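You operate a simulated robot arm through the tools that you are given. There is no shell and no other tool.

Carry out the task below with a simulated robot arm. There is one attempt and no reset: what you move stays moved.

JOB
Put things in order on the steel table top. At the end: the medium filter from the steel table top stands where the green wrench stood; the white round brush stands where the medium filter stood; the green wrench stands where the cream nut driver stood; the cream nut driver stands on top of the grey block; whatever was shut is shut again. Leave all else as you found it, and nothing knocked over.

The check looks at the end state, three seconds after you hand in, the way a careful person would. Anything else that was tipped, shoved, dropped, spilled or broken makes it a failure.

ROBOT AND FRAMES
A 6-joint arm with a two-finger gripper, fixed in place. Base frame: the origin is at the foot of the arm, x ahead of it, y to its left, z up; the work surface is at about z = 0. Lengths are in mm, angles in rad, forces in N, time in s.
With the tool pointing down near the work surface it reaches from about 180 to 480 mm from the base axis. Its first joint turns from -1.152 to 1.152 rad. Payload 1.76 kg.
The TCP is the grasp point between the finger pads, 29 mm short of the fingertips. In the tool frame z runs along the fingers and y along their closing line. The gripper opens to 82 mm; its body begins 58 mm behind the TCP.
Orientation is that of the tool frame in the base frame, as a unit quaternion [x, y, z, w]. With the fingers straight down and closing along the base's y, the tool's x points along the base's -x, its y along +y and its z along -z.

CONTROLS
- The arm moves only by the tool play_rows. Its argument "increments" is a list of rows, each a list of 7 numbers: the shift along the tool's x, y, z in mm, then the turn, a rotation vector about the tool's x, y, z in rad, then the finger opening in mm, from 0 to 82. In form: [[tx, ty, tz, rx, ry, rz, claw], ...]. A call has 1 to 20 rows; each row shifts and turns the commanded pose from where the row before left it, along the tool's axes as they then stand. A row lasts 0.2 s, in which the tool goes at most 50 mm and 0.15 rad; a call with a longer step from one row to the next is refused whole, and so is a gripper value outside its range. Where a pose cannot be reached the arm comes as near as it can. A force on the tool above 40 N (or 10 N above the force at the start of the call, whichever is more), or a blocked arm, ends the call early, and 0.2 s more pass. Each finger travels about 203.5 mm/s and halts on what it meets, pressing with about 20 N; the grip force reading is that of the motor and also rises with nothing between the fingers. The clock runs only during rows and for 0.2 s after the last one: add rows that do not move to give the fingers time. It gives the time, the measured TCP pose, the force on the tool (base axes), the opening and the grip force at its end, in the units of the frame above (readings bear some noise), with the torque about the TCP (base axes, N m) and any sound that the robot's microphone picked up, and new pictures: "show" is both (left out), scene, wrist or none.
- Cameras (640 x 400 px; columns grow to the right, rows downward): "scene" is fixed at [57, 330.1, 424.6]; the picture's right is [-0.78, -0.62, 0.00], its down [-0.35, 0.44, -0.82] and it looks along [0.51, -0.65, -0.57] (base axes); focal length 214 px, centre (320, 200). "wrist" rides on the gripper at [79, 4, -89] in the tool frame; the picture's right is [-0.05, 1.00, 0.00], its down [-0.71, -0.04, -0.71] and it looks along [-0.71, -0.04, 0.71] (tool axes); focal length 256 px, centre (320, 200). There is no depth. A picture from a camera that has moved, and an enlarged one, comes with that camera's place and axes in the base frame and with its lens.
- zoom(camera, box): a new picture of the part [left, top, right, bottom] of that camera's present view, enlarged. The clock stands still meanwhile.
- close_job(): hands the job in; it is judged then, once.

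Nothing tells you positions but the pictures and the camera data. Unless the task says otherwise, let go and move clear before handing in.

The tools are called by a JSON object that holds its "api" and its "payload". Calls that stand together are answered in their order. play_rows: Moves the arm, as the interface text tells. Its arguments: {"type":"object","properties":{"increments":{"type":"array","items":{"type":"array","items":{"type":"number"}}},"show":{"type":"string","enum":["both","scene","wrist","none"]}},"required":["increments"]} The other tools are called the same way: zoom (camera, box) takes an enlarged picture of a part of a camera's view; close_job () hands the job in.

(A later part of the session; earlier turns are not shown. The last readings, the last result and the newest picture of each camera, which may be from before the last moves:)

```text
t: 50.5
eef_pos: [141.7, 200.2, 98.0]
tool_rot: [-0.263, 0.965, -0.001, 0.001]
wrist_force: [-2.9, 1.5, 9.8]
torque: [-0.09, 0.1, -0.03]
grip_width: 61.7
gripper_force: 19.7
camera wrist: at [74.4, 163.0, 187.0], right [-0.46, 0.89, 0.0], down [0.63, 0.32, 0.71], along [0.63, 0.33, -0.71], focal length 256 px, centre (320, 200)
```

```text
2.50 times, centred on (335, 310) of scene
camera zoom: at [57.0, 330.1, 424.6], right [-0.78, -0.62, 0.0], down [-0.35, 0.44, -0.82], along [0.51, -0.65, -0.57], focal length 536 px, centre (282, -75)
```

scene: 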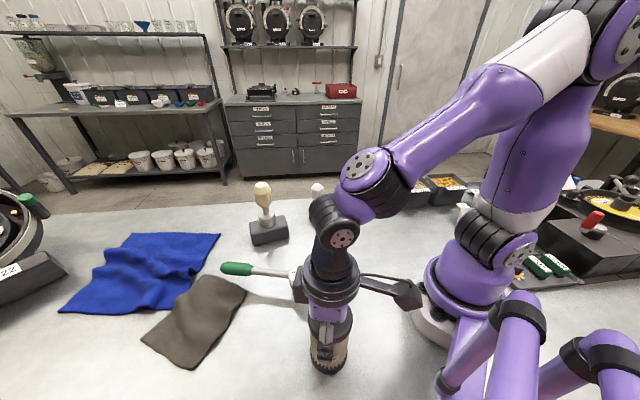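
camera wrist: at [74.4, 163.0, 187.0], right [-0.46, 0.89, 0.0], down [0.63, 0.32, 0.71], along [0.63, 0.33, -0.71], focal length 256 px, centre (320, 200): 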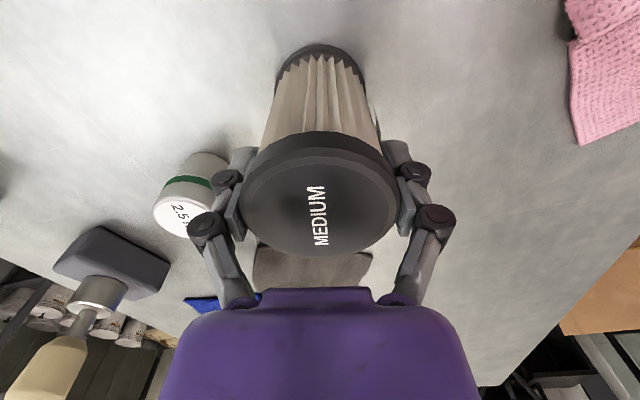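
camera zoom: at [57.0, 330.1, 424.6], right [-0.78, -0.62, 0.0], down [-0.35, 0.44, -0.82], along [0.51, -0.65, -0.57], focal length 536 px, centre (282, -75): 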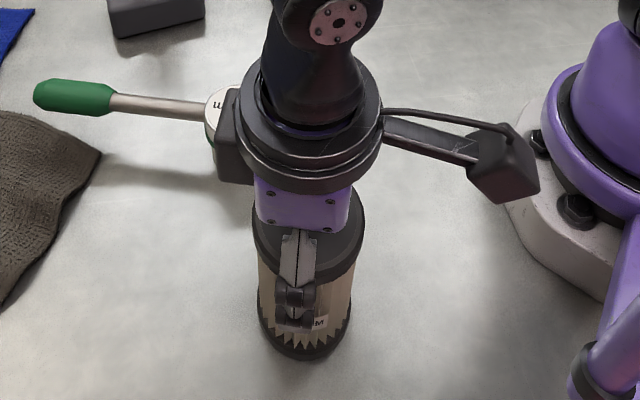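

Gripped at 61.7 mm. Slow lift test.

{"api": "play_rows", "payload": {"increments": [[0, 0, -1.5, 0, 0, 0, 40], [0, 0, 0, 0, 0, 0, 40]], "show": "none"}}

{"api": "play_rows", "payload": {"increments": [[0, 0, -1.5, 0, 0, 0, 40], [0, 0, 0, 0, 0, 0, 40]], "show": "none"}}

{"api": "play_rows", "payload": {"increments": [[0, 0, -2, 0, 0, 0, 40], [0, 0, -2, 0, 0, 0, 40], [0, 0, 0, 0, 0, 0, 40]]}}

{"api": "zoom", "payload": {"camera": "scene", "box": [270, 230, 400, 390]}}

```text
t: 51.0
eef_pos: [141.6, 200.2, 99.6]
tool_rot: [-0.262, 0.965, 0.0, 0.0]
wrist_force: [0.7, 0.0, -0.4]
torque: [-0.02, -0.02, 0.0]
grip_width: 61.6
gripper_force: 20.1
```

```text
t: 51.6
eef_pos: [143.1, 201.4, 100.9]
tool_rot: [-0.262, 0.965, 0.0, 0.0]
wrist_force: [0.5, 0.3, -1.7]
torque: [0.0, -0.01, 0.04]
grip_width: 61.6
gripper_force: 19.6
```

```text
t: 52.5
eef_pos: [141.7, 200.0, 106.6]
tool_rot: [-0.263, 0.965, 0.0, 0.0]
wrist_force: [0.5, 0.4, -0.6]
torque: [0.02, -0.03, -0.03]
grip_width: 61.4
gripper_force: 20.1
camera wrist: at [73.7, 163.3, 194.3], right [-0.46, 0.89, 0.0], down [0.63, 0.33, 0.71], along [0.63, 0.33, -0.71], focal length 256 px, centre (320, 200)
```

scene: 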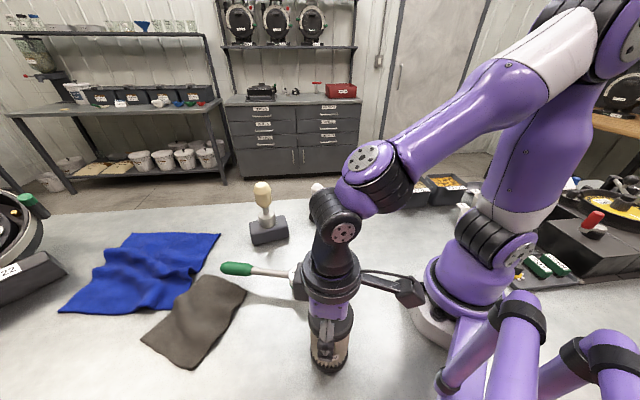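
wrist: 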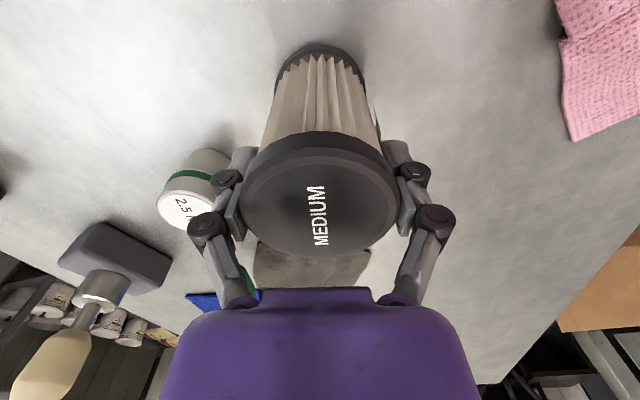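

```text
2.50 times, centred on (335, 310) of scene
camera zoom: at [57.0, 330.1, 424.6], right [-0.78, -0.62, 0.0], down [-0.35, 0.44, -0.82], along [0.51, -0.65, -0.57], focal length 536 px, centre (282, -75)
```

zoom: 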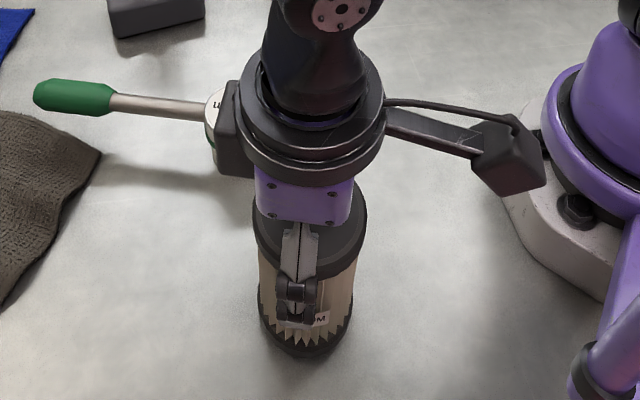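

The filter is light (about 1–2 N) and lifts without sliding. I'll raise it well above the wrench, then carry it in an arc around the robot base toward the wrench's old spot.

{"api": "play_rows", "payload": {"increments": [[0, 0, -15, 0, 0, 0, 40], [0, 0, -20, 0, 0, 0, 40], [0, 0, -20, 0, 0, 0, 40], [0, 0, -20, 0, 0, 0, 40], [0, 0, -10, 0, 0, 0, 40], [0, 0, 0, 0, 0, 0, 40]]}}

```text
t: 53.9
eef_pos: [140.8, 201.1, 190.5]
tool_rot: [-0.263, 0.965, 0.0, 0.0]
wrist_force: [-0.1, 0.5, -1.1]
torque: [0.01, 0.01, 0.05]
grip_width: 61.9
gripper_force: 19.9
camera wrist: at [72.4, 163.5, 279.7], right [-0.46, 0.89, 0.0], down [0.63, 0.33, 0.71], along [0.63, 0.33, -0.71], focal length 256 px, centre (320, 200)
```

scene: 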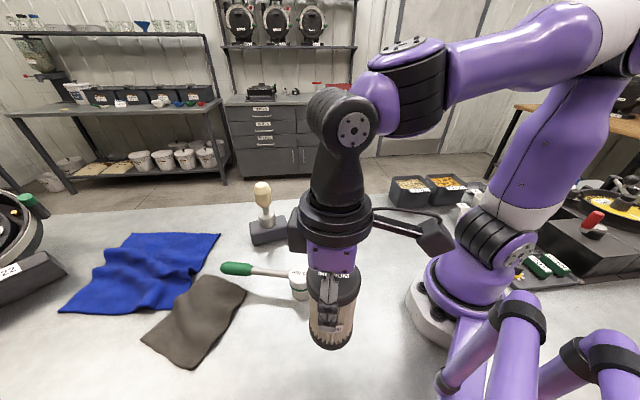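
wrist: 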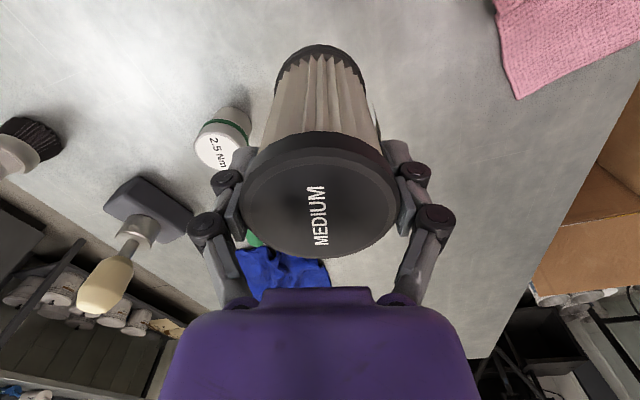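

{"api": "play_rows", "payload": {"increments": [[-3.56, -22.45, 0, 0, 0, 0, 40], [-3.56, -22.45, 0, 0, 0, 0, 40], [-3.56, -22.45, 0, 0, 0, 0, 40], [-3.56, -22.45, 0, 0, 0, 0, 40], [-3.56, -22.45, 0, 0, 0, 0, 40], [-3.56, -22.45, 0, 0, 0, 0, 40], [-3.56, -22.45, 0, 0, 0, 0, 40], [-3.58, -22.45, 0, 0, 0, 0, 40], [12.22, -20.66, 0, 0, 0, 0, 40], [12.22, -20.66, 0, 0, 0, 0, 40], [12.22, -20.66, 0, 0, 0, 0, 40], [12.22, -20.66, 0, 0, 0, 0, 40], [12.22, -20.66, 0, 0, 0, 0, 40], [17.9, -10.53, 0, 0, 0, 0, 40], [17.9, -10.53, 0, 0, 0, 0, 40], [17.9, -10.53, 0, 0, 0, 0, 40], [17.9, -10.53, 0, 0, 0, 0, 40], [17.9, -10.53, 0, 0, 0, 0, 40], [17.85, -10.55, 0, 0, 0, 0, 40], [0, 0, 0, 0, 0, 0, 40]]}}

{"api": "zoom", "payload": {"camera": "scene", "box": [220, 180, 360, 320]}}

```text
t: 58.0
eef_pos: [195.5, -169.4, 190.5]
tool_rot: [-0.262, 0.965, 0.0, -0.001]
wrist_force: [0.5, -0.1, -1.9]
torque: [-0.01, -0.01, -0.01]
grip_width: 61.4
gripper_force: 20.2
camera wrist: at [128.4, -206.1, 278.9], right [-0.46, 0.89, 0.0], down [0.63, 0.33, 0.71], along [0.63, 0.33, -0.71], focal length 256 px, centre (320, 200)
```

scene: 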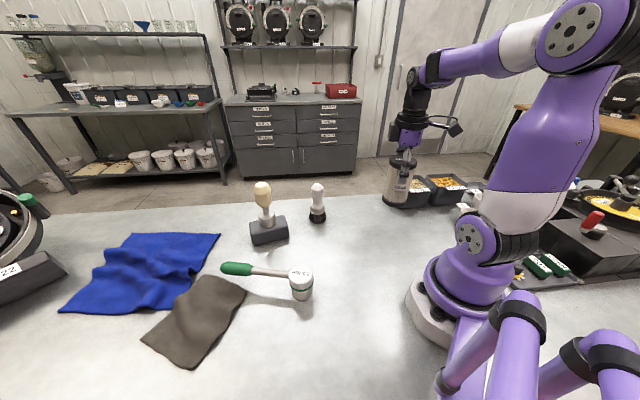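
wrist: 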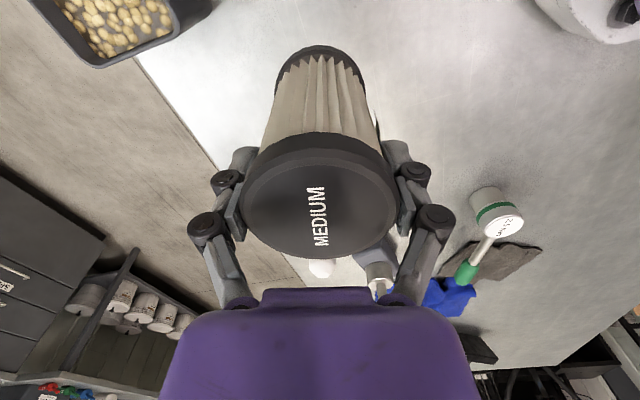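

```text
2.86 times, centred on (290, 250) of scene
camera zoom: at [57.0, 330.1, 424.6], right [-0.78, -0.62, 0.0], down [-0.35, 0.44, -0.82], along [0.51, -0.65, -0.57], focal length 613 px, centre (406, 57)
```

zoom: 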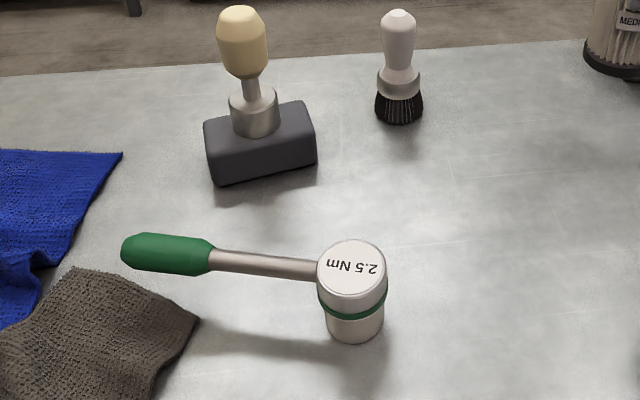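

The filter is over the wrench's old spot; the wrench, driver and brush all look fine. I'll trim a millimetre and lower.

{"api": "play_rows", "payload": {"increments": [[-1, -0.3, 10, 0, 0, 0, 40], [0, 0, 20, 0, 0, 0, 40], [0, 0, 20, 0, 0, 0, 40], [0, 0, 18, 0, 0, 0, 40], [0, 0, 10, 0, 0, 0, 40], [0, 0, 5, 0, 0, 0, 40], [0, 0, 0, 0, 0, 0, 40]]}}

{"api": "zoom", "payload": {"camera": "scene", "box": [340, 140, 460, 250]}}

```text
t: 59.6
eef_pos: [198.4, -168.0, 107.0]
tool_rot: [-0.262, 0.965, 0.0, 0.0]
wrist_force: [0.0, 0.0, -0.9]
torque: [0.02, 0.0, 0.03]
grip_width: 61.7
gripper_force: 20.2
camera wrist: at [130.5, -205.0, 195.7], right [-0.46, 0.89, 0.0], down [0.63, 0.33, 0.71], along [0.63, 0.33, -0.71], focal length 256 px, centre (320, 200)
```

scene: 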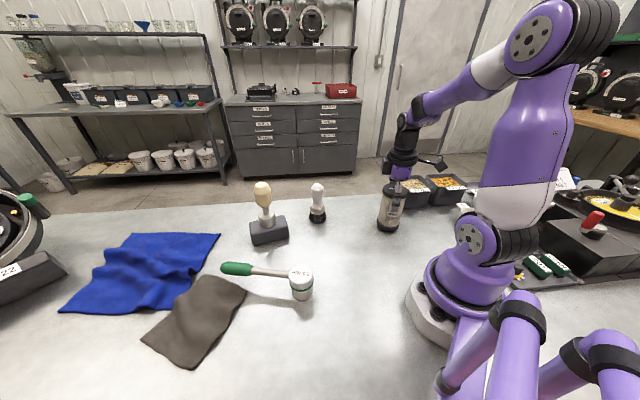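
wrist: 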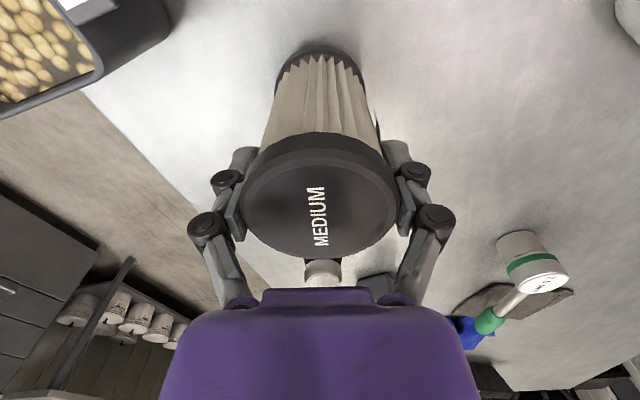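

```text
3.64 times, centred on (400, 195) of scene
camera zoom: at [57.0, 330.1, 424.6], right [-0.78, -0.62, 0.0], down [-0.35, 0.44, -0.82], along [0.51, -0.65, -0.57], focal length 780 px, centre (29, 218)
```

zoom: 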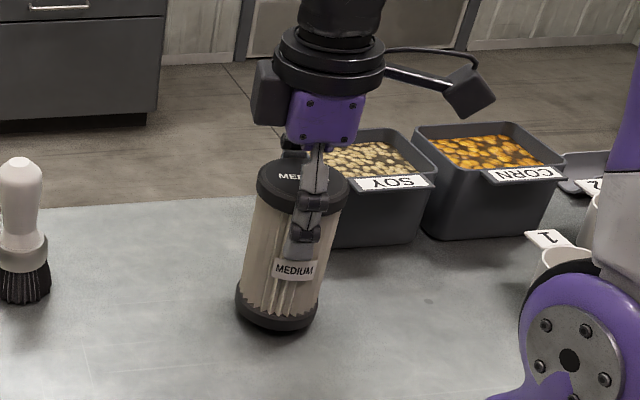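

{"api": "play_rows", "payload": {"increments": [[0.7, -0.3, 3, 0, 0, 0, 40], [0, 0, 2, 0, 0, 0, 40], [0, 0, 1, 0, 0, 0, 40], [0, 0, 0, 0, 0, 0, 40]], "show": "none"}}

{"api": "play_rows", "payload": {"increments": [[0, 0, 1, 0, 0, 0, 40], [0, 0, 0, 0, 0, 0, 40]], "show": "none"}}

{"api": "play_rows", "payload": {"increments": [[0, 0, 1, 0, 0, 0, 40], [0, 0, 0, 0, 0, 0, 40]], "show": "none"}}

```text
t: 60.6
eef_pos: [196.5, -168.8, 100.9]
tool_rot: [-0.262, 0.965, 0.0, -0.001]
wrist_force: [0.5, 0.0, -1.7]
torque: [0.0, 0.0, 0.01]
grip_width: 61.5
gripper_force: 20.0
```

```text
t: 61.2
eef_pos: [197.0, -168.8, 100.2]
tool_rot: [-0.263, 0.965, -0.001, 0.001]
wrist_force: [-0.6, -0.1, -1.4]
torque: [0.03, 0.03, 0.02]
grip_width: 61.7
gripper_force: 19.7
```

```text
t: 61.9
eef_pos: [197.1, -167.8, 99.1]
tool_rot: [-0.262, 0.965, -0.001, 0.0]
wrist_force: [0.9, -0.8, -0.6]
torque: [-0.01, -0.01, -0.01]
grip_width: 61.6
gripper_force: 19.8
```

{"api": "play_rows", "payload": {"increments": [[0, 0, 0.7, 0, 0, 0, 40], [0, 0, 0, 0, 0, 0, 40]], "show": "none"}}

{"api": "play_rows", "payload": {"increments": [[0, 0, 0.7, 0, 0, 0, 40], [0, 0, 0, 0, 0, 0, 40]], "show": "wrist"}}

```text
t: 62.5
eef_pos: [196.9, -168.9, 98.4]
tool_rot: [-0.262, 0.965, -0.001, 0.0]
wrist_force: [-3.1, 0.6, 13.3]
torque: [0.01, 0.12, 0.02]
grip_width: 61.8
gripper_force: 20.1
```

```text
t: 63.0
eef_pos: [197.0, -169.3, 96.9]
tool_rot: [-0.262, 0.965, 0.0, 0.0]
wrist_force: [-1.9, 2.5, 12.7]
torque: [0.0, 0.0, -0.04]
grip_width: 61.6
gripper_force: 19.9
camera wrist: at [129.5, -206.1, 186.2], right [-0.46, 0.89, 0.0], down [0.63, 0.33, 0.71], along [0.63, 0.33, -0.71], focal length 256 px, centre (320, 200)
```

wrist: 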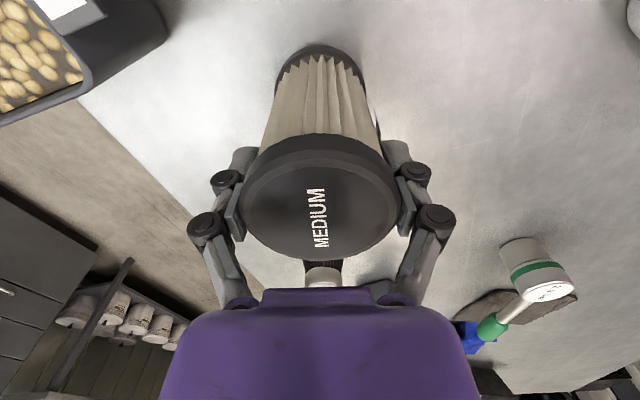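

The filter is on the table (+13 N). I'll ease off and open gently.

{"api": "play_rows", "payload": {"increments": [[0, 0, -0.7, 0, 0, 0, 40], [0, 0, 0, 0, 0, 0, 60], [0, 0, 0, 0, 0, 0, 64], [0, 0, 0, 0, 0, 0, 70], [0, 0, 0, 0, 0, 0, 76], [0, 0, 0, 0, 0, 0, 82], [0, 0, 0, 0, 0, 0, 82]]}}

{"api": "zoom", "payload": {"camera": "scene", "box": [340, 140, 460, 250]}}

```text
t: 64.7
eef_pos: [196.7, -169.7, 97.7]
tool_rot: [-0.262, 0.965, 0.0, 0.0]
wrist_force: [0.3, -0.3, 0.0]
torque: [0.01, 0.01, -0.01]
grip_width: 81.8
gripper_force: 0.0
camera wrist: at [129.5, -206.3, 186.8], right [-0.46, 0.89, 0.0], down [0.63, 0.33, 0.71], along [0.63, 0.33, -0.71], focal length 256 px, centre (320, 200)
```

scene: 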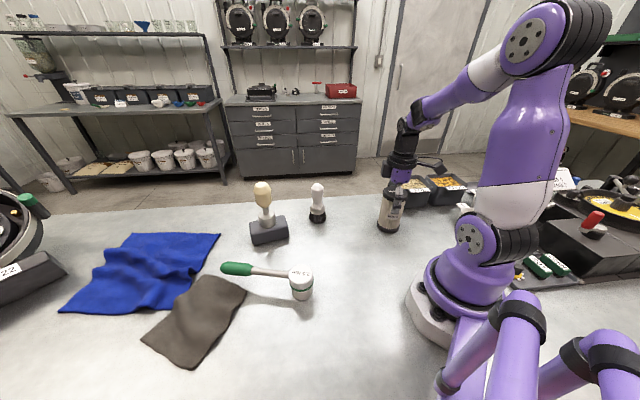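
wrist: 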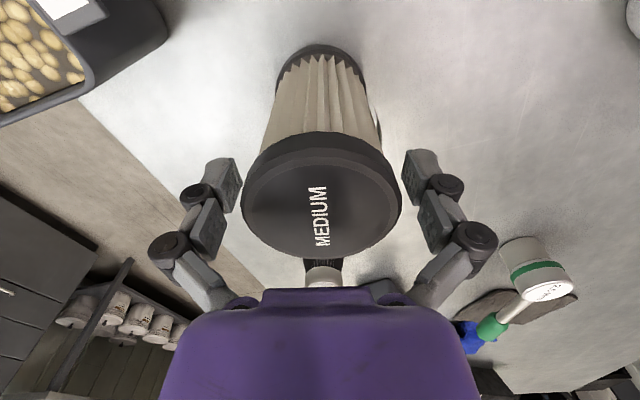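

```text
3.64 times, centred on (400, 195) of scene
camera zoom: at [57.0, 330.1, 424.6], right [-0.78, -0.62, 0.0], down [-0.35, 0.44, -0.82], along [0.51, -0.65, -0.57], focal length 780 px, centre (29, 218)
```

zoom: 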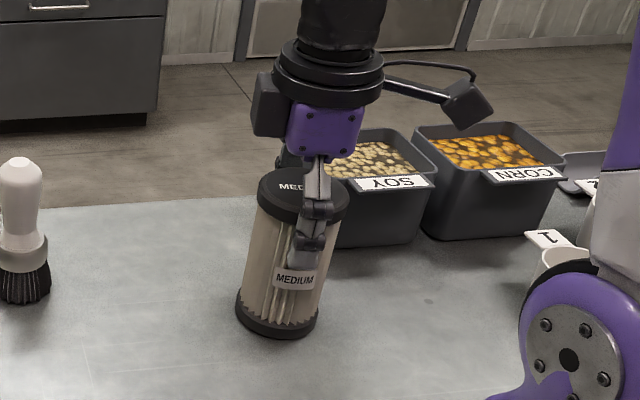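

The filter stands in the wrench's old place. I'll rise straight up and go over to the brush for measurement.

{"api": "play_rows", "payload": {"increments": [[0, 0, -12, 0, 0, 0, 82], [0, 0, -25, 0, 0, 0, 82], [0, 0, -25, 0, 0, 0, 82], [0, 0, -25, 0, 0, 0, 82], [0, 0, -25, 0, 0, 0, 82], [-23.3, -0.7, 0, 0, 0, 0, 82], [-23.3, -0.7, 0, 0, 0, 0, 82], [-23.3, -0.7, 0, 0, 0, 0, 82], [-23.3, -0.7, 0, 0, 0, 0, 82], [-23.3, -0.7, 0, 0, 0, 0, 82], [-23.3, -0.7, 0, 0, 0, 0, 82], [-23.3, -0.7, 0, 0, 0, 0, 82], [-23.3, -0.7, 0, 0, 0, 0, 82], [-23.1, -0.7, 0, 0, 0, 0, 82], [0, 0, 0, 0, 0, 0, 82]]}}

{"api": "zoom", "payload": {"camera": "wrist", "box": [240, 0, 400, 140]}}

{"api": "zoom", "payload": {"camera": "scene", "box": [280, 170, 420, 250]}}

```text
t: 67.8
eef_pos: [380.5, -66.9, 212.3]
tool_rot: [-0.262, 0.965, 0.0, 0.0]
wrist_force: [-0.6, -0.2, 0.1]
torque: [0.01, -0.01, 0.01]
grip_width: 82.0
gripper_force: 0.0
camera wrist: at [312.6, -104.7, 299.7], right [-0.46, 0.89, 0.0], down [0.63, 0.33, 0.71], along [0.63, 0.33, -0.71], focal length 256 px, centre (320, 200)
```

scene: 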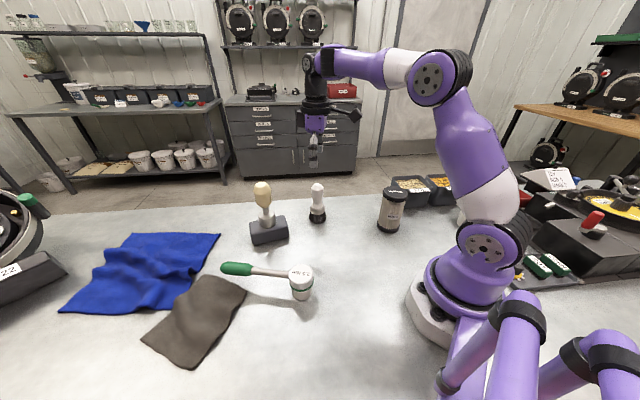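
wrist: 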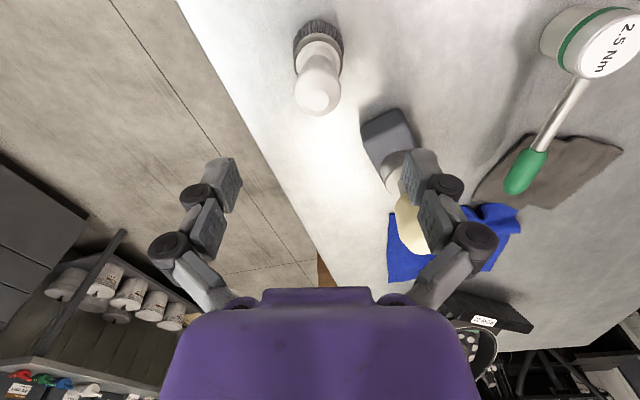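

```text
2.86 times, centred on (320, 70) of wrist
camera zoom: at [312.6, -104.7, 299.7], right [-0.46, 0.89, 0.0], down [0.63, 0.33, 0.71], along [0.63, 0.33, -0.71], focal length 731 px, centre (320, 571)
```

zoom: 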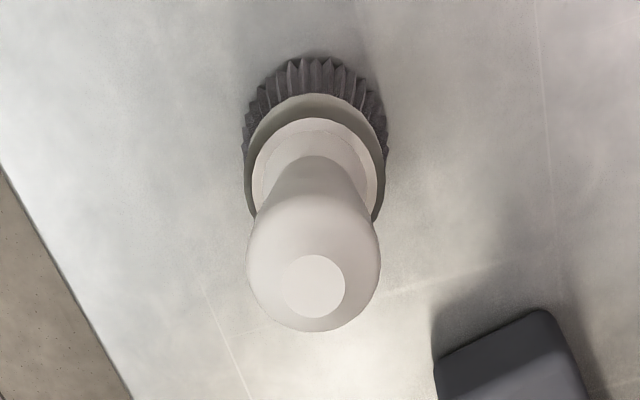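

```text
4.57 times, centred on (350, 210) of scene
camera zoom: at [57.0, 330.1, 424.6], right [-0.78, -0.62, 0.0], down [-0.35, 0.44, -0.82], along [0.51, -0.65, -0.57], focal length 980 px, centre (183, 154)
```

zoom: 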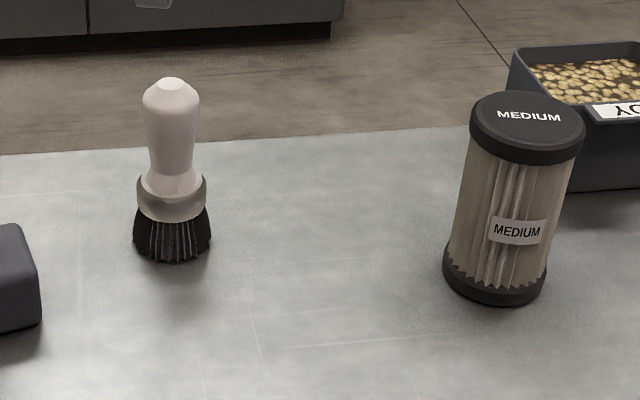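

The brush is at about (383,-69), top near z=121, handle bulb about 37 mm wide. I'll trim and descend around the handle.

{"api": "play_rows", "payload": {"increments": [[0.7, -1.9, 15, 0, 0, 0, 82], [0, 0, 25, 0, 0, 0, 82], [0, 0, 25, 0, 0, 0, 82], [0, 0, 25, 0, 0, 0, 82], [0, 0, 18, 0, 0, 0, 82], [0, 0, 0, 0, 0, 0, 82]]}}

{"api": "zoom", "payload": {"camera": "scene", "box": [270, 140, 380, 240]}}

{"api": "zoom", "payload": {"camera": "wrist", "box": [180, 30, 460, 300]}}

```text
t: 69.2
eef_pos: [379.3, -70.5, 102.8]
tool_rot: [-0.262, 0.965, 0.0, -0.001]
wrist_force: [-0.5, 0.0, 0.3]
torque: [-0.02, -0.04, -0.01]
grip_width: 82.0
gripper_force: 0.1
camera wrist: at [312.9, -107.5, 191.7], right [-0.46, 0.89, 0.0], down [0.63, 0.33, 0.71], along [0.63, 0.32, -0.71], focal length 256 px, centre (320, 200)
```

scene: 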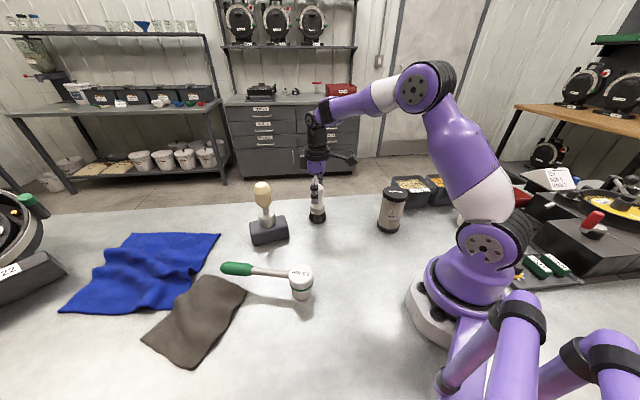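
wrist: 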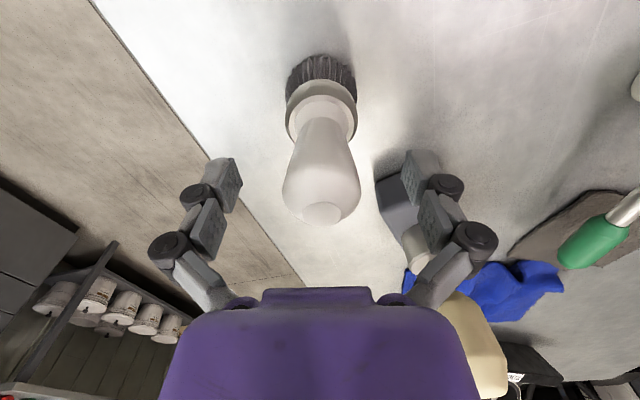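

```text
4.00 times, centred on (325, 190) of scene
camera zoom: at [57.0, 330.1, 424.6], right [-0.78, -0.62, 0.0], down [-0.35, 0.44, -0.82], along [0.51, -0.65, -0.57], focal length 858 px, centre (300, 240)
```

zoom: 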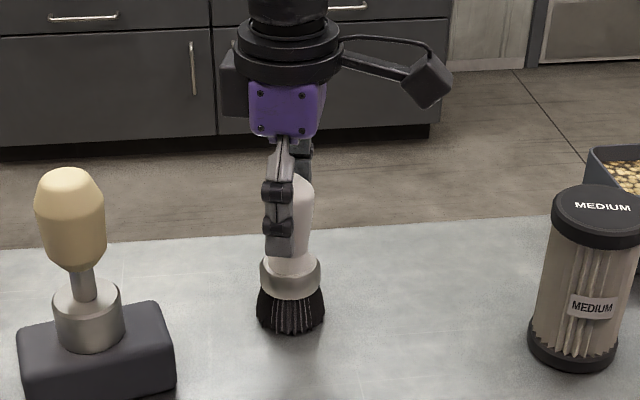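

```text
1.48 times, centred on (320, 165) of wrist
camera zoom: at [312.9, -107.5, 191.7], right [-0.46, 0.89, 0.0], down [0.63, 0.33, 0.71], along [0.63, 0.32, -0.71], focal length 379 px, centre (320, 252)
```

zoom: 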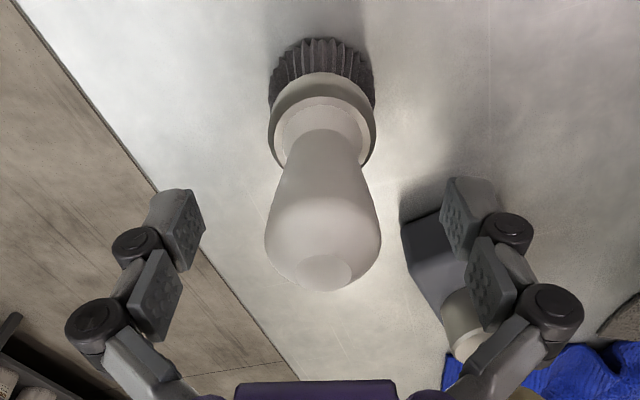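

The handle is centred between the pads. I'll close and do a slow lift test.

{"api": "play_rows", "payload": {"increments": [[0, 0, 0, 0, 0, 0, 65], [0, 0, 0, 0, 0, 0, 52], [0, 0, 0, 0, 0, 0, 44], [0, 0, 0, 0, 0, 0, 38], [0, 0, 0, 0, 0, 0, 30], [0, 0, 0, 0, 0, 0, 22], [0, 0, 0, 0, 0, 0, 20]]}}

{"api": "zoom", "payload": {"camera": "wrist", "box": [180, 30, 460, 300]}}

{"api": "zoom", "payload": {"camera": "scene", "box": [270, 140, 380, 240]}}

```text
t: 70.8
eef_pos: [381.4, -69.9, 104.0]
tool_rot: [-0.262, 0.965, 0.0, 0.0]
wrist_force: [0.2, 0.8, 1.7]
torque: [-0.01, 0.04, -0.01]
grip_width: 33.8
gripper_force: 19.6
camera wrist: at [312.9, -107.4, 192.1], right [-0.46, 0.89, 0.0], down [0.63, 0.33, 0.71], along [0.63, 0.33, -0.71], focal length 256 px, centre (320, 200)
```

scene: 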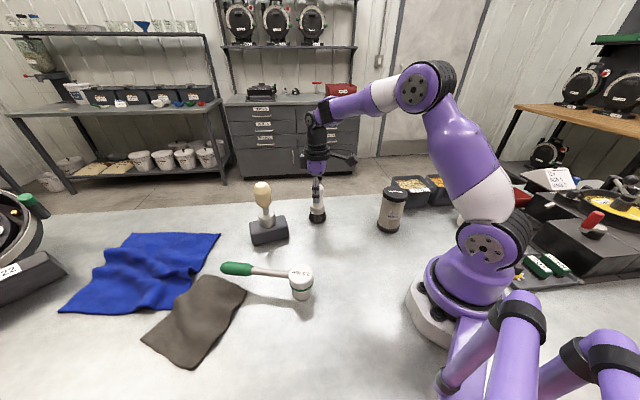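
wrist: 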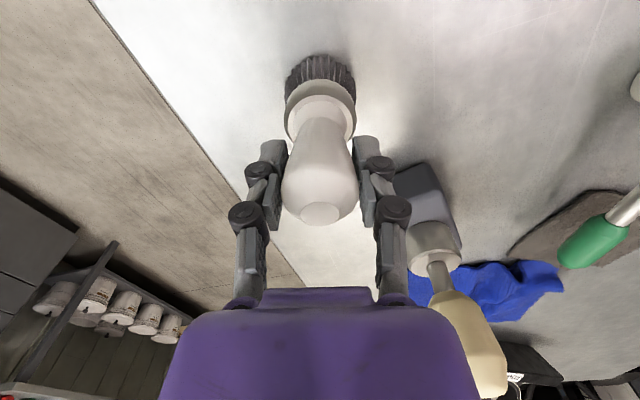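

```text
1.48 times, centred on (320, 165) of wrist
camera zoom: at [312.9, -107.4, 192.1], right [-0.46, 0.89, 0.0], down [0.63, 0.33, 0.71], along [0.63, 0.33, -0.71], focal length 379 px, centre (320, 252)
```

zoom: 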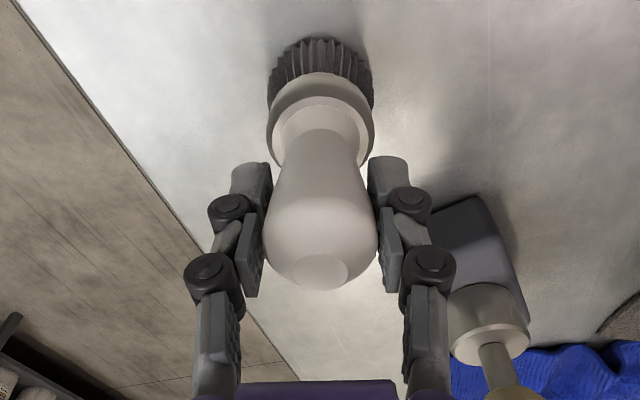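

```text
4.00 times, centred on (325, 190) of scene
camera zoom: at [57.0, 330.1, 424.6], right [-0.78, -0.62, 0.0], down [-0.35, 0.44, -0.82], along [0.51, -0.65, -0.57], focal length 858 px, centre (300, 240)
```

zoom: 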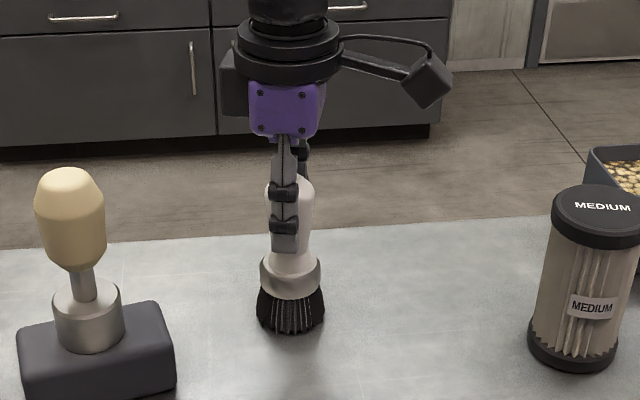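

{"api": "play_rows", "payload": {"increments": [[0, 0, -1.5, 0, 0, 0, 20], [0, 0, 0, 0, 0, 0, 20]], "show": "none"}}

{"api": "play_rows", "payload": {"increments": [[0, 0, -2, 0, 0, 0, 20], [0, 0, -2, 0, 0, 0, 20], [0, 0, 0, 0, 0, 0, 20]], "show": "none"}}

{"api": "play_rows", "payload": {"increments": [[0, 0, -4, 0, 0, 0, 20], [0, 0, -6, 0, 0, 0, 20], [0, 0, 0, 0, 0, 0, 20]]}}

{"api": "zoom", "payload": {"camera": "scene", "box": [270, 140, 380, 240]}}

{"api": "zoom", "payload": {"camera": "wrist", "box": [180, 30, 460, 300]}}

```text
t: 71.5
eef_pos: [381.0, -70.0, 104.5]
tool_rot: [-0.263, 0.965, 0.0, 0.0]
wrist_force: [0.5, 0.1, 1.1]
torque: [0.0, 0.0, -0.02]
grip_width: 34.2
gripper_force: 20.0
```

```text
t: 72.2
eef_pos: [381.9, -70.8, 108.0]
tool_rot: [-0.263, 0.965, 0.0, 0.0]
wrist_force: [0.8, 0.1, -0.8]
torque: [0.03, 0.0, -0.01]
grip_width: 34.0
gripper_force: 20.5
```

```text
t: 73.0
eef_pos: [380.7, -70.6, 118.1]
tool_rot: [-0.262, 0.965, 0.0, 0.0]
wrist_force: [0.1, 0.2, -0.8]
torque: [0.01, -0.01, 0.01]
grip_width: 34.0
gripper_force: 19.9
camera wrist: at [313.6, -108.0, 206.7], right [-0.46, 0.89, 0.0], down [0.63, 0.33, 0.71], along [0.63, 0.32, -0.71], focal length 256 px, centre (320, 200)
```

scene: 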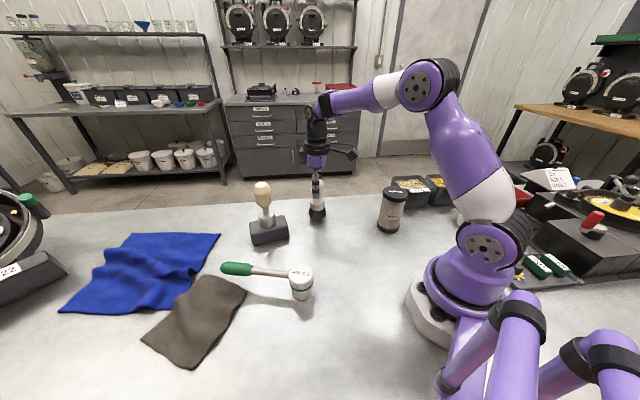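
wrist: 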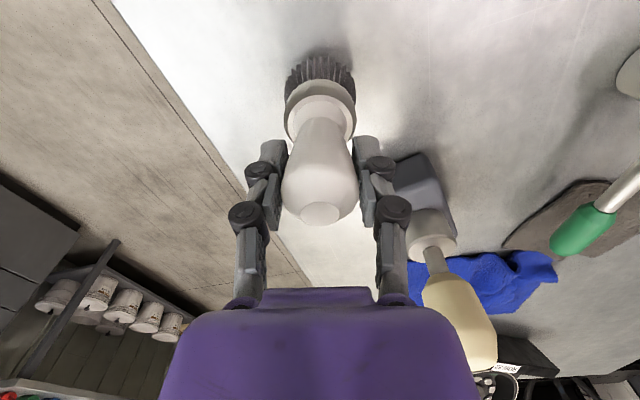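

```text
4.00 times, centred on (325, 190) of scene
camera zoom: at [57.0, 330.1, 424.6], right [-0.78, -0.62, 0.0], down [-0.35, 0.44, -0.82], along [0.51, -0.65, -0.57], focal length 858 px, centre (300, 240)
```

zoom: 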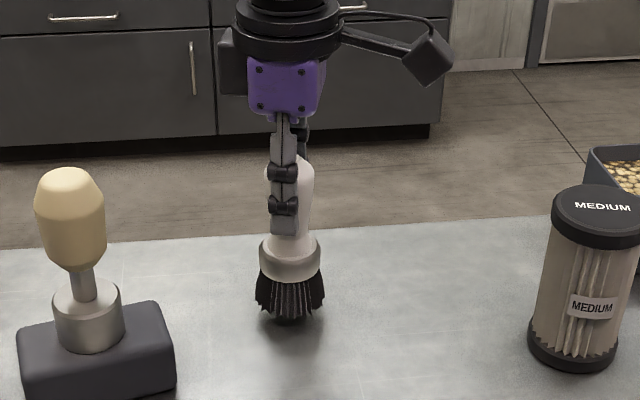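

```text
1.48 times, centred on (320, 165) of wrist
camera zoom: at [313.6, -108.0, 206.7], right [-0.46, 0.89, 0.0], down [0.63, 0.33, 0.71], along [0.63, 0.32, -0.71], focal length 379 px, centre (320, 252)
```

zoom: 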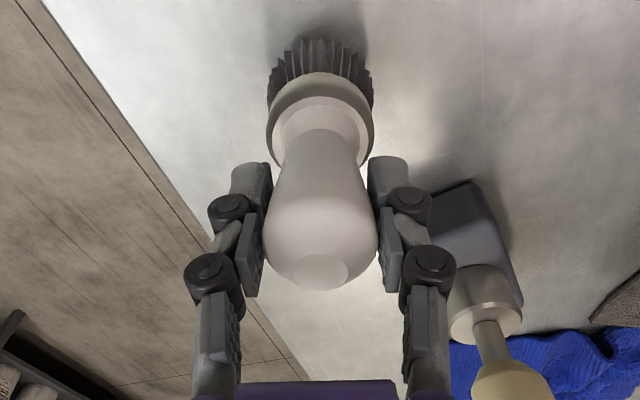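

The brush is lifted and hangs straight. I'll raise it above the wrench's height and carry it to the filter's old spot.

{"api": "play_rows", "payload": {"increments": [[0, 0, -15, 0, 0, 0, 20], [0, 0, -20, 0, 0, 0, 20], [0, 0, -20, 0, 0, 0, 20], [0, 0, -20, 0, 0, 0, 20], [2.2, 11.1, 0, 0, 0, 0, 20], [4.35, 22.16, 0, 0, 0, 0, 20], [4.35, 22.16, 0, 0, 0, 0, 20], [4.35, 22.16, 0, 0, 0, 0, 20], [4.35, 22.16, 0, 0, 0, 0, 20], [4.35, 22.16, 0, 0, 0, 0, 20], [4.35, 22.16, 0, 0, 0, 0, 20], [4.35, 22.16, 0, 0, 0, 0, 20], [0, 0, 0, 0, 0, 0, 20]]}}

```text
t: 75.8
eef_pos: [268.4, 57.8, 193.9]
tool_rot: [-0.262, 0.965, 0.0, 0.0]
wrist_force: [-0.1, -1.2, -1.3]
torque: [-0.04, -0.02, -0.02]
grip_width: 33.6
gripper_force: 20.0
camera wrist: at [201.0, 19.3, 282.2], right [-0.46, 0.89, 0.0], down [0.63, 0.33, 0.71], along [0.63, 0.33, -0.71], focal length 256 px, centre (320, 200)
```

scene: 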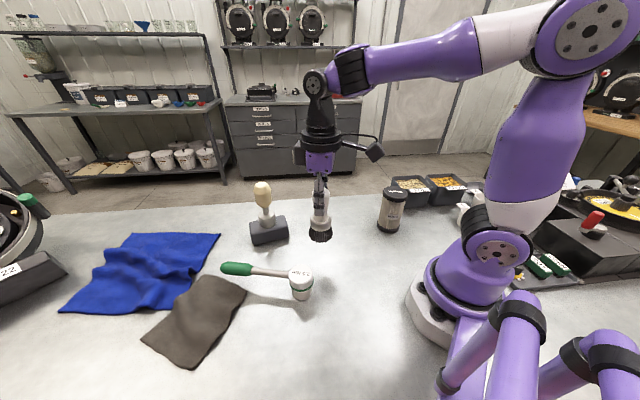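
wrist: 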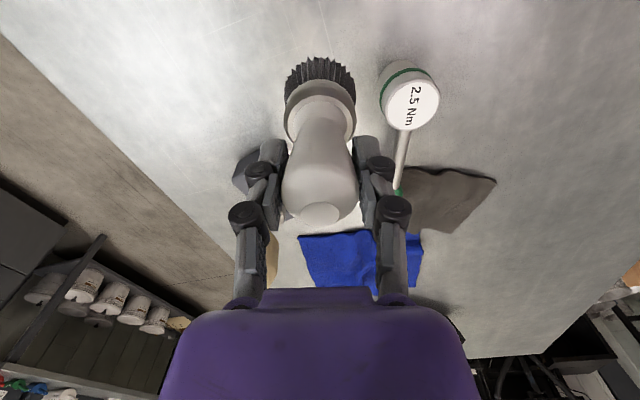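

{"api": "play_rows", "payload": {"increments": [[4.35, 22.16, 0, 0, 0, 0, 20], [4.35, 22.16, 0, 0, 0, 0, 20], [4.35, 22.16, 0, 0, 0, 0, 20], [4.35, 22.16, 0, 0, 0, 0, 20], [4.35, 22.16, 0, 0, 0, 0, 20], [4.35, 22.16, 0, 0, 0, 0, 20], [4.35, 22.16, 0, 0, 0, 0, 20], [4.35, 22.16, 0, 0, 0, 0, 20], [2.15, 11.1, 0, 0, 0, 0, 20], [0, 0, 0, 0, 0, 0, 20], [0, 0, 0, 0, 0, 0, 20]]}}

```text
t: 78.2
eef_pos: [140.8, 200.9, 193.1]
tool_rot: [-0.262, 0.965, 0.0, 0.0]
wrist_force: [-0.1, 0.3, -0.4]
torque: [0.02, 0.04, -0.01]
grip_width: 33.9
gripper_force: 19.9
camera wrist: at [73.5, 163.3, 281.3], right [-0.46, 0.89, 0.0], down [0.63, 0.33, 0.71], along [0.63, 0.33, -0.71], focal length 256 px, centre (320, 200)
```

scene: 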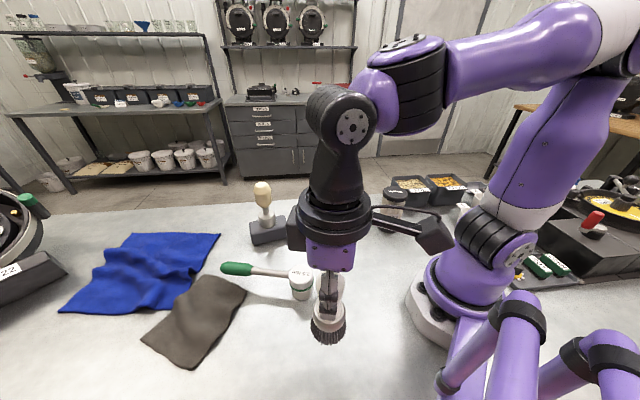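
wrist: 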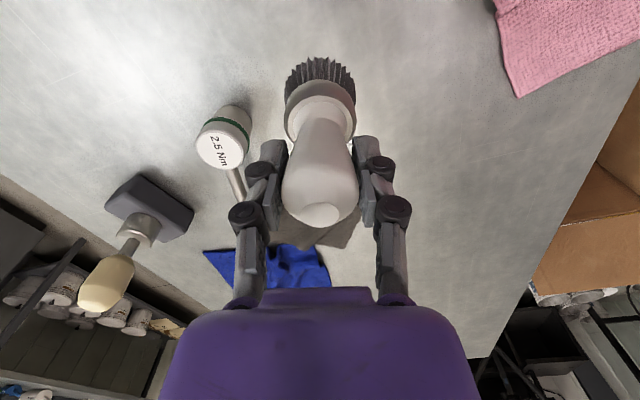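

Over the filter's old spot, within about 1 mm. I'll trim and lower.

{"api": "play_rows", "payload": {"increments": [[0.8, -0.5, 10, 0, 0, 0, 20], [0, 0, 20, 0, 0, 0, 20], [0, 0, 20, 0, 0, 0, 20], [0, 0, 18, 0, 0, 0, 20], [0, 0, 10, 0, 0, 0, 20], [0, 0, 5, 0, 0, 0, 20], [0, 0, 0, 0, 0, 0, 20]]}}

{"api": "zoom", "payload": {"camera": "scene", "box": [270, 250, 400, 390]}}

```text
t: 79.8
eef_pos: [141.8, 201.4, 108.9]
tool_rot: [-0.262, 0.965, 0.0, 0.0]
wrist_force: [-0.7, -0.4, -0.1]
torque: [0.0, -0.01, 0.0]
grip_width: 33.7
gripper_force: 20.1
camera wrist: at [73.6, 163.6, 198.2], right [-0.46, 0.89, 0.0], down [0.63, 0.33, 0.71], along [0.63, 0.33, -0.71], focal length 256 px, centre (320, 200)
```

scene: 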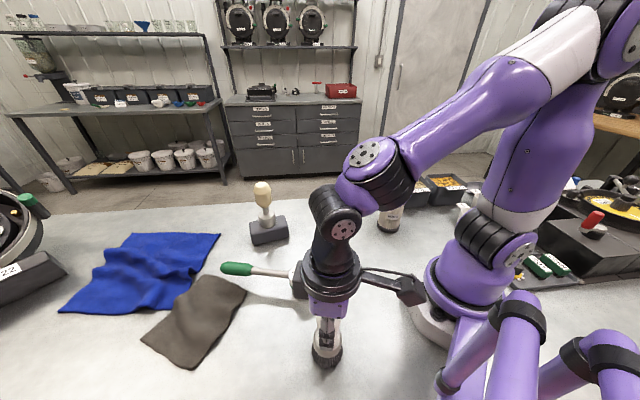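
wrist: 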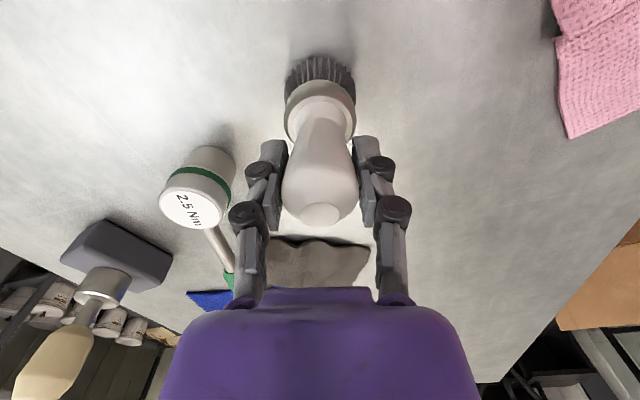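

```text
2.86 times, centred on (335, 320) of scene
camera zoom: at [57.0, 330.1, 424.6], right [-0.78, -0.62, 0.0], down [-0.35, 0.44, -0.82], along [0.51, -0.65, -0.57], focal length 613 px, centre (277, -143)
```

zoom: 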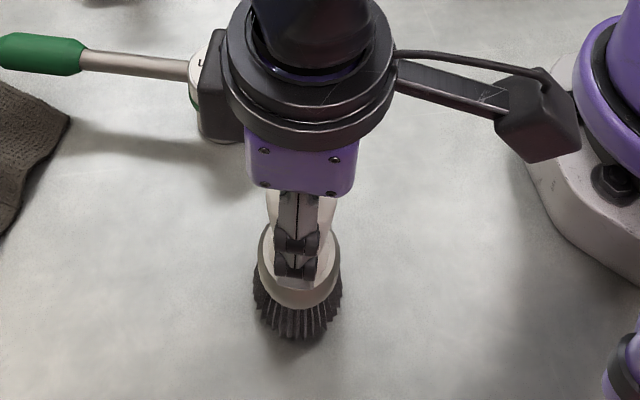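

{"api": "play_rows", "payload": {"increments": [[1.5, -0.7, 2, 0, 0, 0, 20], [0, 0, 1.5, 0, 0, 0, 20], [0, 0, 0, 0, 0, 0, 20]], "show": "none"}}

{"api": "play_rows", "payload": {"increments": [[0, 0, 1, 0, 0, 0, 20], [0, 0, 0, 0, 0, 0, 20]], "show": "none"}}

{"api": "play_rows", "payload": {"increments": [[0, 0, 1, 0, 0, 0, 20], [0, 0, 0, 0, 0, 0, 20]], "show": "none"}}

```text
t: 80.7
eef_pos: [141.7, 199.0, 106.6]
tool_rot: [-0.261, 0.965, 0.0, 0.001]
wrist_force: [0.5, 0.2, -1.3]
torque: [-0.01, 0.01, 0.03]
grip_width: 33.9
gripper_force: 19.9
```

```text
t: 81.2
eef_pos: [140.3, 200.1, 104.6]
tool_rot: [-0.261, 0.965, 0.0, -0.001]
wrist_force: [0.2, -0.4, -0.3]
torque: [0.0, -0.02, 0.03]
grip_width: 34.4
gripper_force: 20.1
```

```text
t: 81.8
eef_pos: [141.2, 198.1, 104.0]
tool_rot: [-0.262, 0.965, 0.001, 0.0]
wrist_force: [0.4, -0.1, -0.3]
torque: [0.0, -0.03, 0.02]
grip_width: 34.1
gripper_force: 20.0
```

{"api": "play_rows", "payload": {"increments": [[0, 0, 0.7, 0, 0, 0, 20], [0, 0, 0, 0, 0, 0, 20]], "show": "none"}}

{"api": "play_rows", "payload": {"increments": [[0, 0, 0.7, 0, 0, 0, 20], [0, 0, 0, 0, 0, 0, 20]], "show": "none"}}

{"api": "play_rows", "payload": {"increments": [[0, 0, 0, 0, 0, 0, 20]]}}

{"api": "zoom", "payload": {"camera": "scene", "box": [270, 250, 400, 390]}}

```text
t: 82.5
eef_pos: [139.7, 199.4, 103.4]
tool_rot: [-0.262, 0.965, 0.0, 0.0]
wrist_force: [0.0, 0.2, -2.0]
torque: [-0.01, -0.02, 0.01]
grip_width: 33.9
gripper_force: 20.1
```

```text
t: 83.0
eef_pos: [141.9, 199.7, 103.6]
tool_rot: [-0.262, 0.965, 0.001, 0.0]
wrist_force: [-1.1, -1.0, 14.4]
torque: [-0.09, 0.15, 0.06]
grip_width: 34.2
gripper_force: 19.8
```

```text
t: 83.5
eef_pos: [140.2, 198.1, 104.0]
tool_rot: [-0.262, 0.965, 0.001, 0.0]
wrist_force: [0.4, 1.2, 14.5]
torque: [0.04, -0.01, 0.05]
grip_width: 34.2
gripper_force: 19.7
camera wrist: at [72.9, 161.4, 191.6], right [-0.46, 0.89, 0.0], down [0.63, 0.32, 0.71], along [0.63, 0.33, -0.71], focal length 256 px, centre (320, 200)
```

scene: 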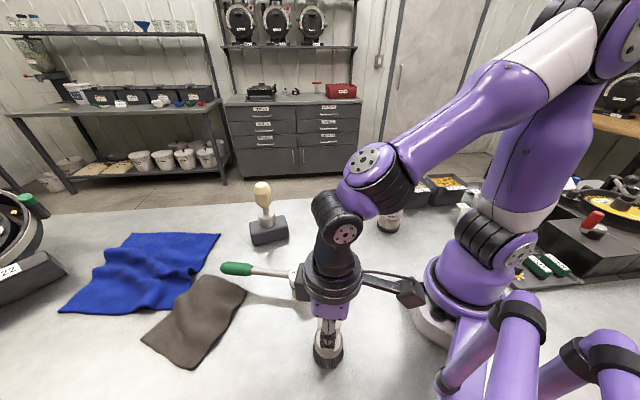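
wrist: 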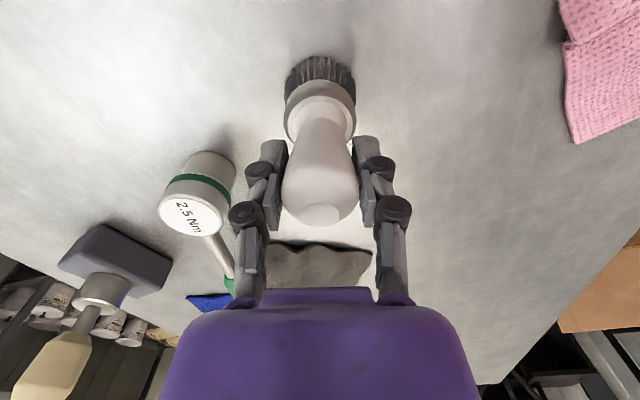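

```text
2.86 times, centred on (335, 320) of scene
camera zoom: at [57.0, 330.1, 424.6], right [-0.78, -0.62, 0.0], down [-0.35, 0.44, -0.82], along [0.51, -0.65, -0.57], focal length 613 px, centre (277, -143)
```

zoom: 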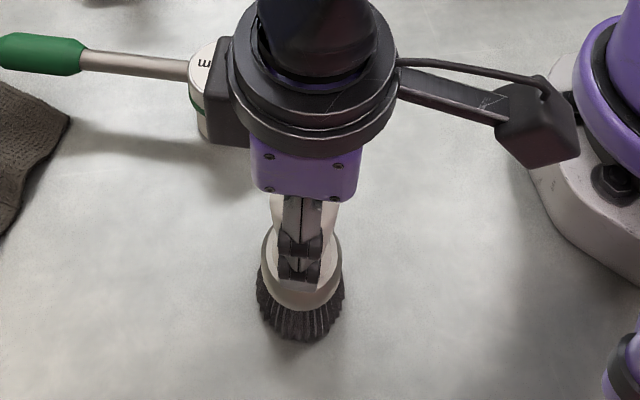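

The brush is down (+14 N) at the filter's old spot. I'll ease off and open gently.

{"api": "play_rows", "payload": {"increments": [[0, 0, -0.6, 0, 0, 0, 20], [0, 0, 0, 0, 0, 0, 32], [0, 0, 0, 0, 0, 0, 36], [0, 0, 0, 0, 0, 0, 44], [0, 0, 0, 0, 0, 0, 58], [0, 0, 0, 0, 0, 0, 72], [0, 0, 0, 0, 0, 0, 82], [0, 0, 0, 0, 0, 0, 82]]}}

{"api": "zoom", "payload": {"camera": "scene", "box": [270, 250, 400, 390]}}

```text
t: 85.2
eef_pos: [140.8, 199.2, 103.3]
tool_rot: [-0.263, 0.965, 0.001, 0.001]
wrist_force: [0.0, 0.5, 0.3]
torque: [0.03, -0.03, 0.01]
grip_width: 82.1
gripper_force: 0.0
camera wrist: at [72.8, 161.4, 192.0], right [-0.46, 0.89, 0.0], down [0.63, 0.33, 0.71], along [0.63, 0.33, -0.71], focal length 256 px, centre (320, 200)
```

scene: 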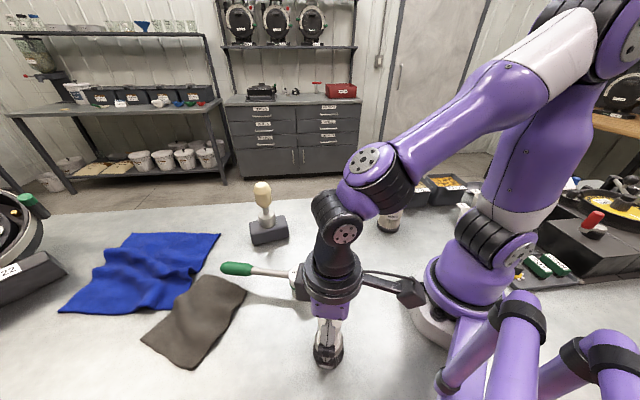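
wrist: 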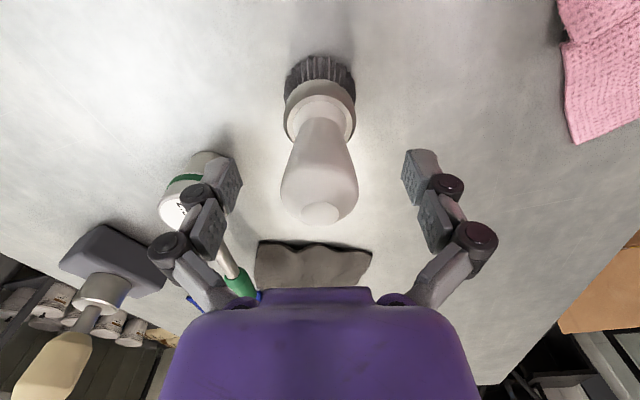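

```text
2.86 times, centred on (335, 320) of scene
camera zoom: at [57.0, 330.1, 424.6], right [-0.78, -0.62, 0.0], down [-0.35, 0.44, -0.82], along [0.51, -0.65, -0.57], focal length 613 px, centre (277, -143)
```

zoom: 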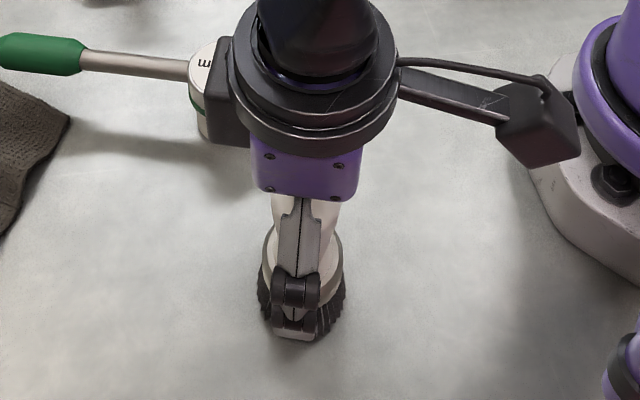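

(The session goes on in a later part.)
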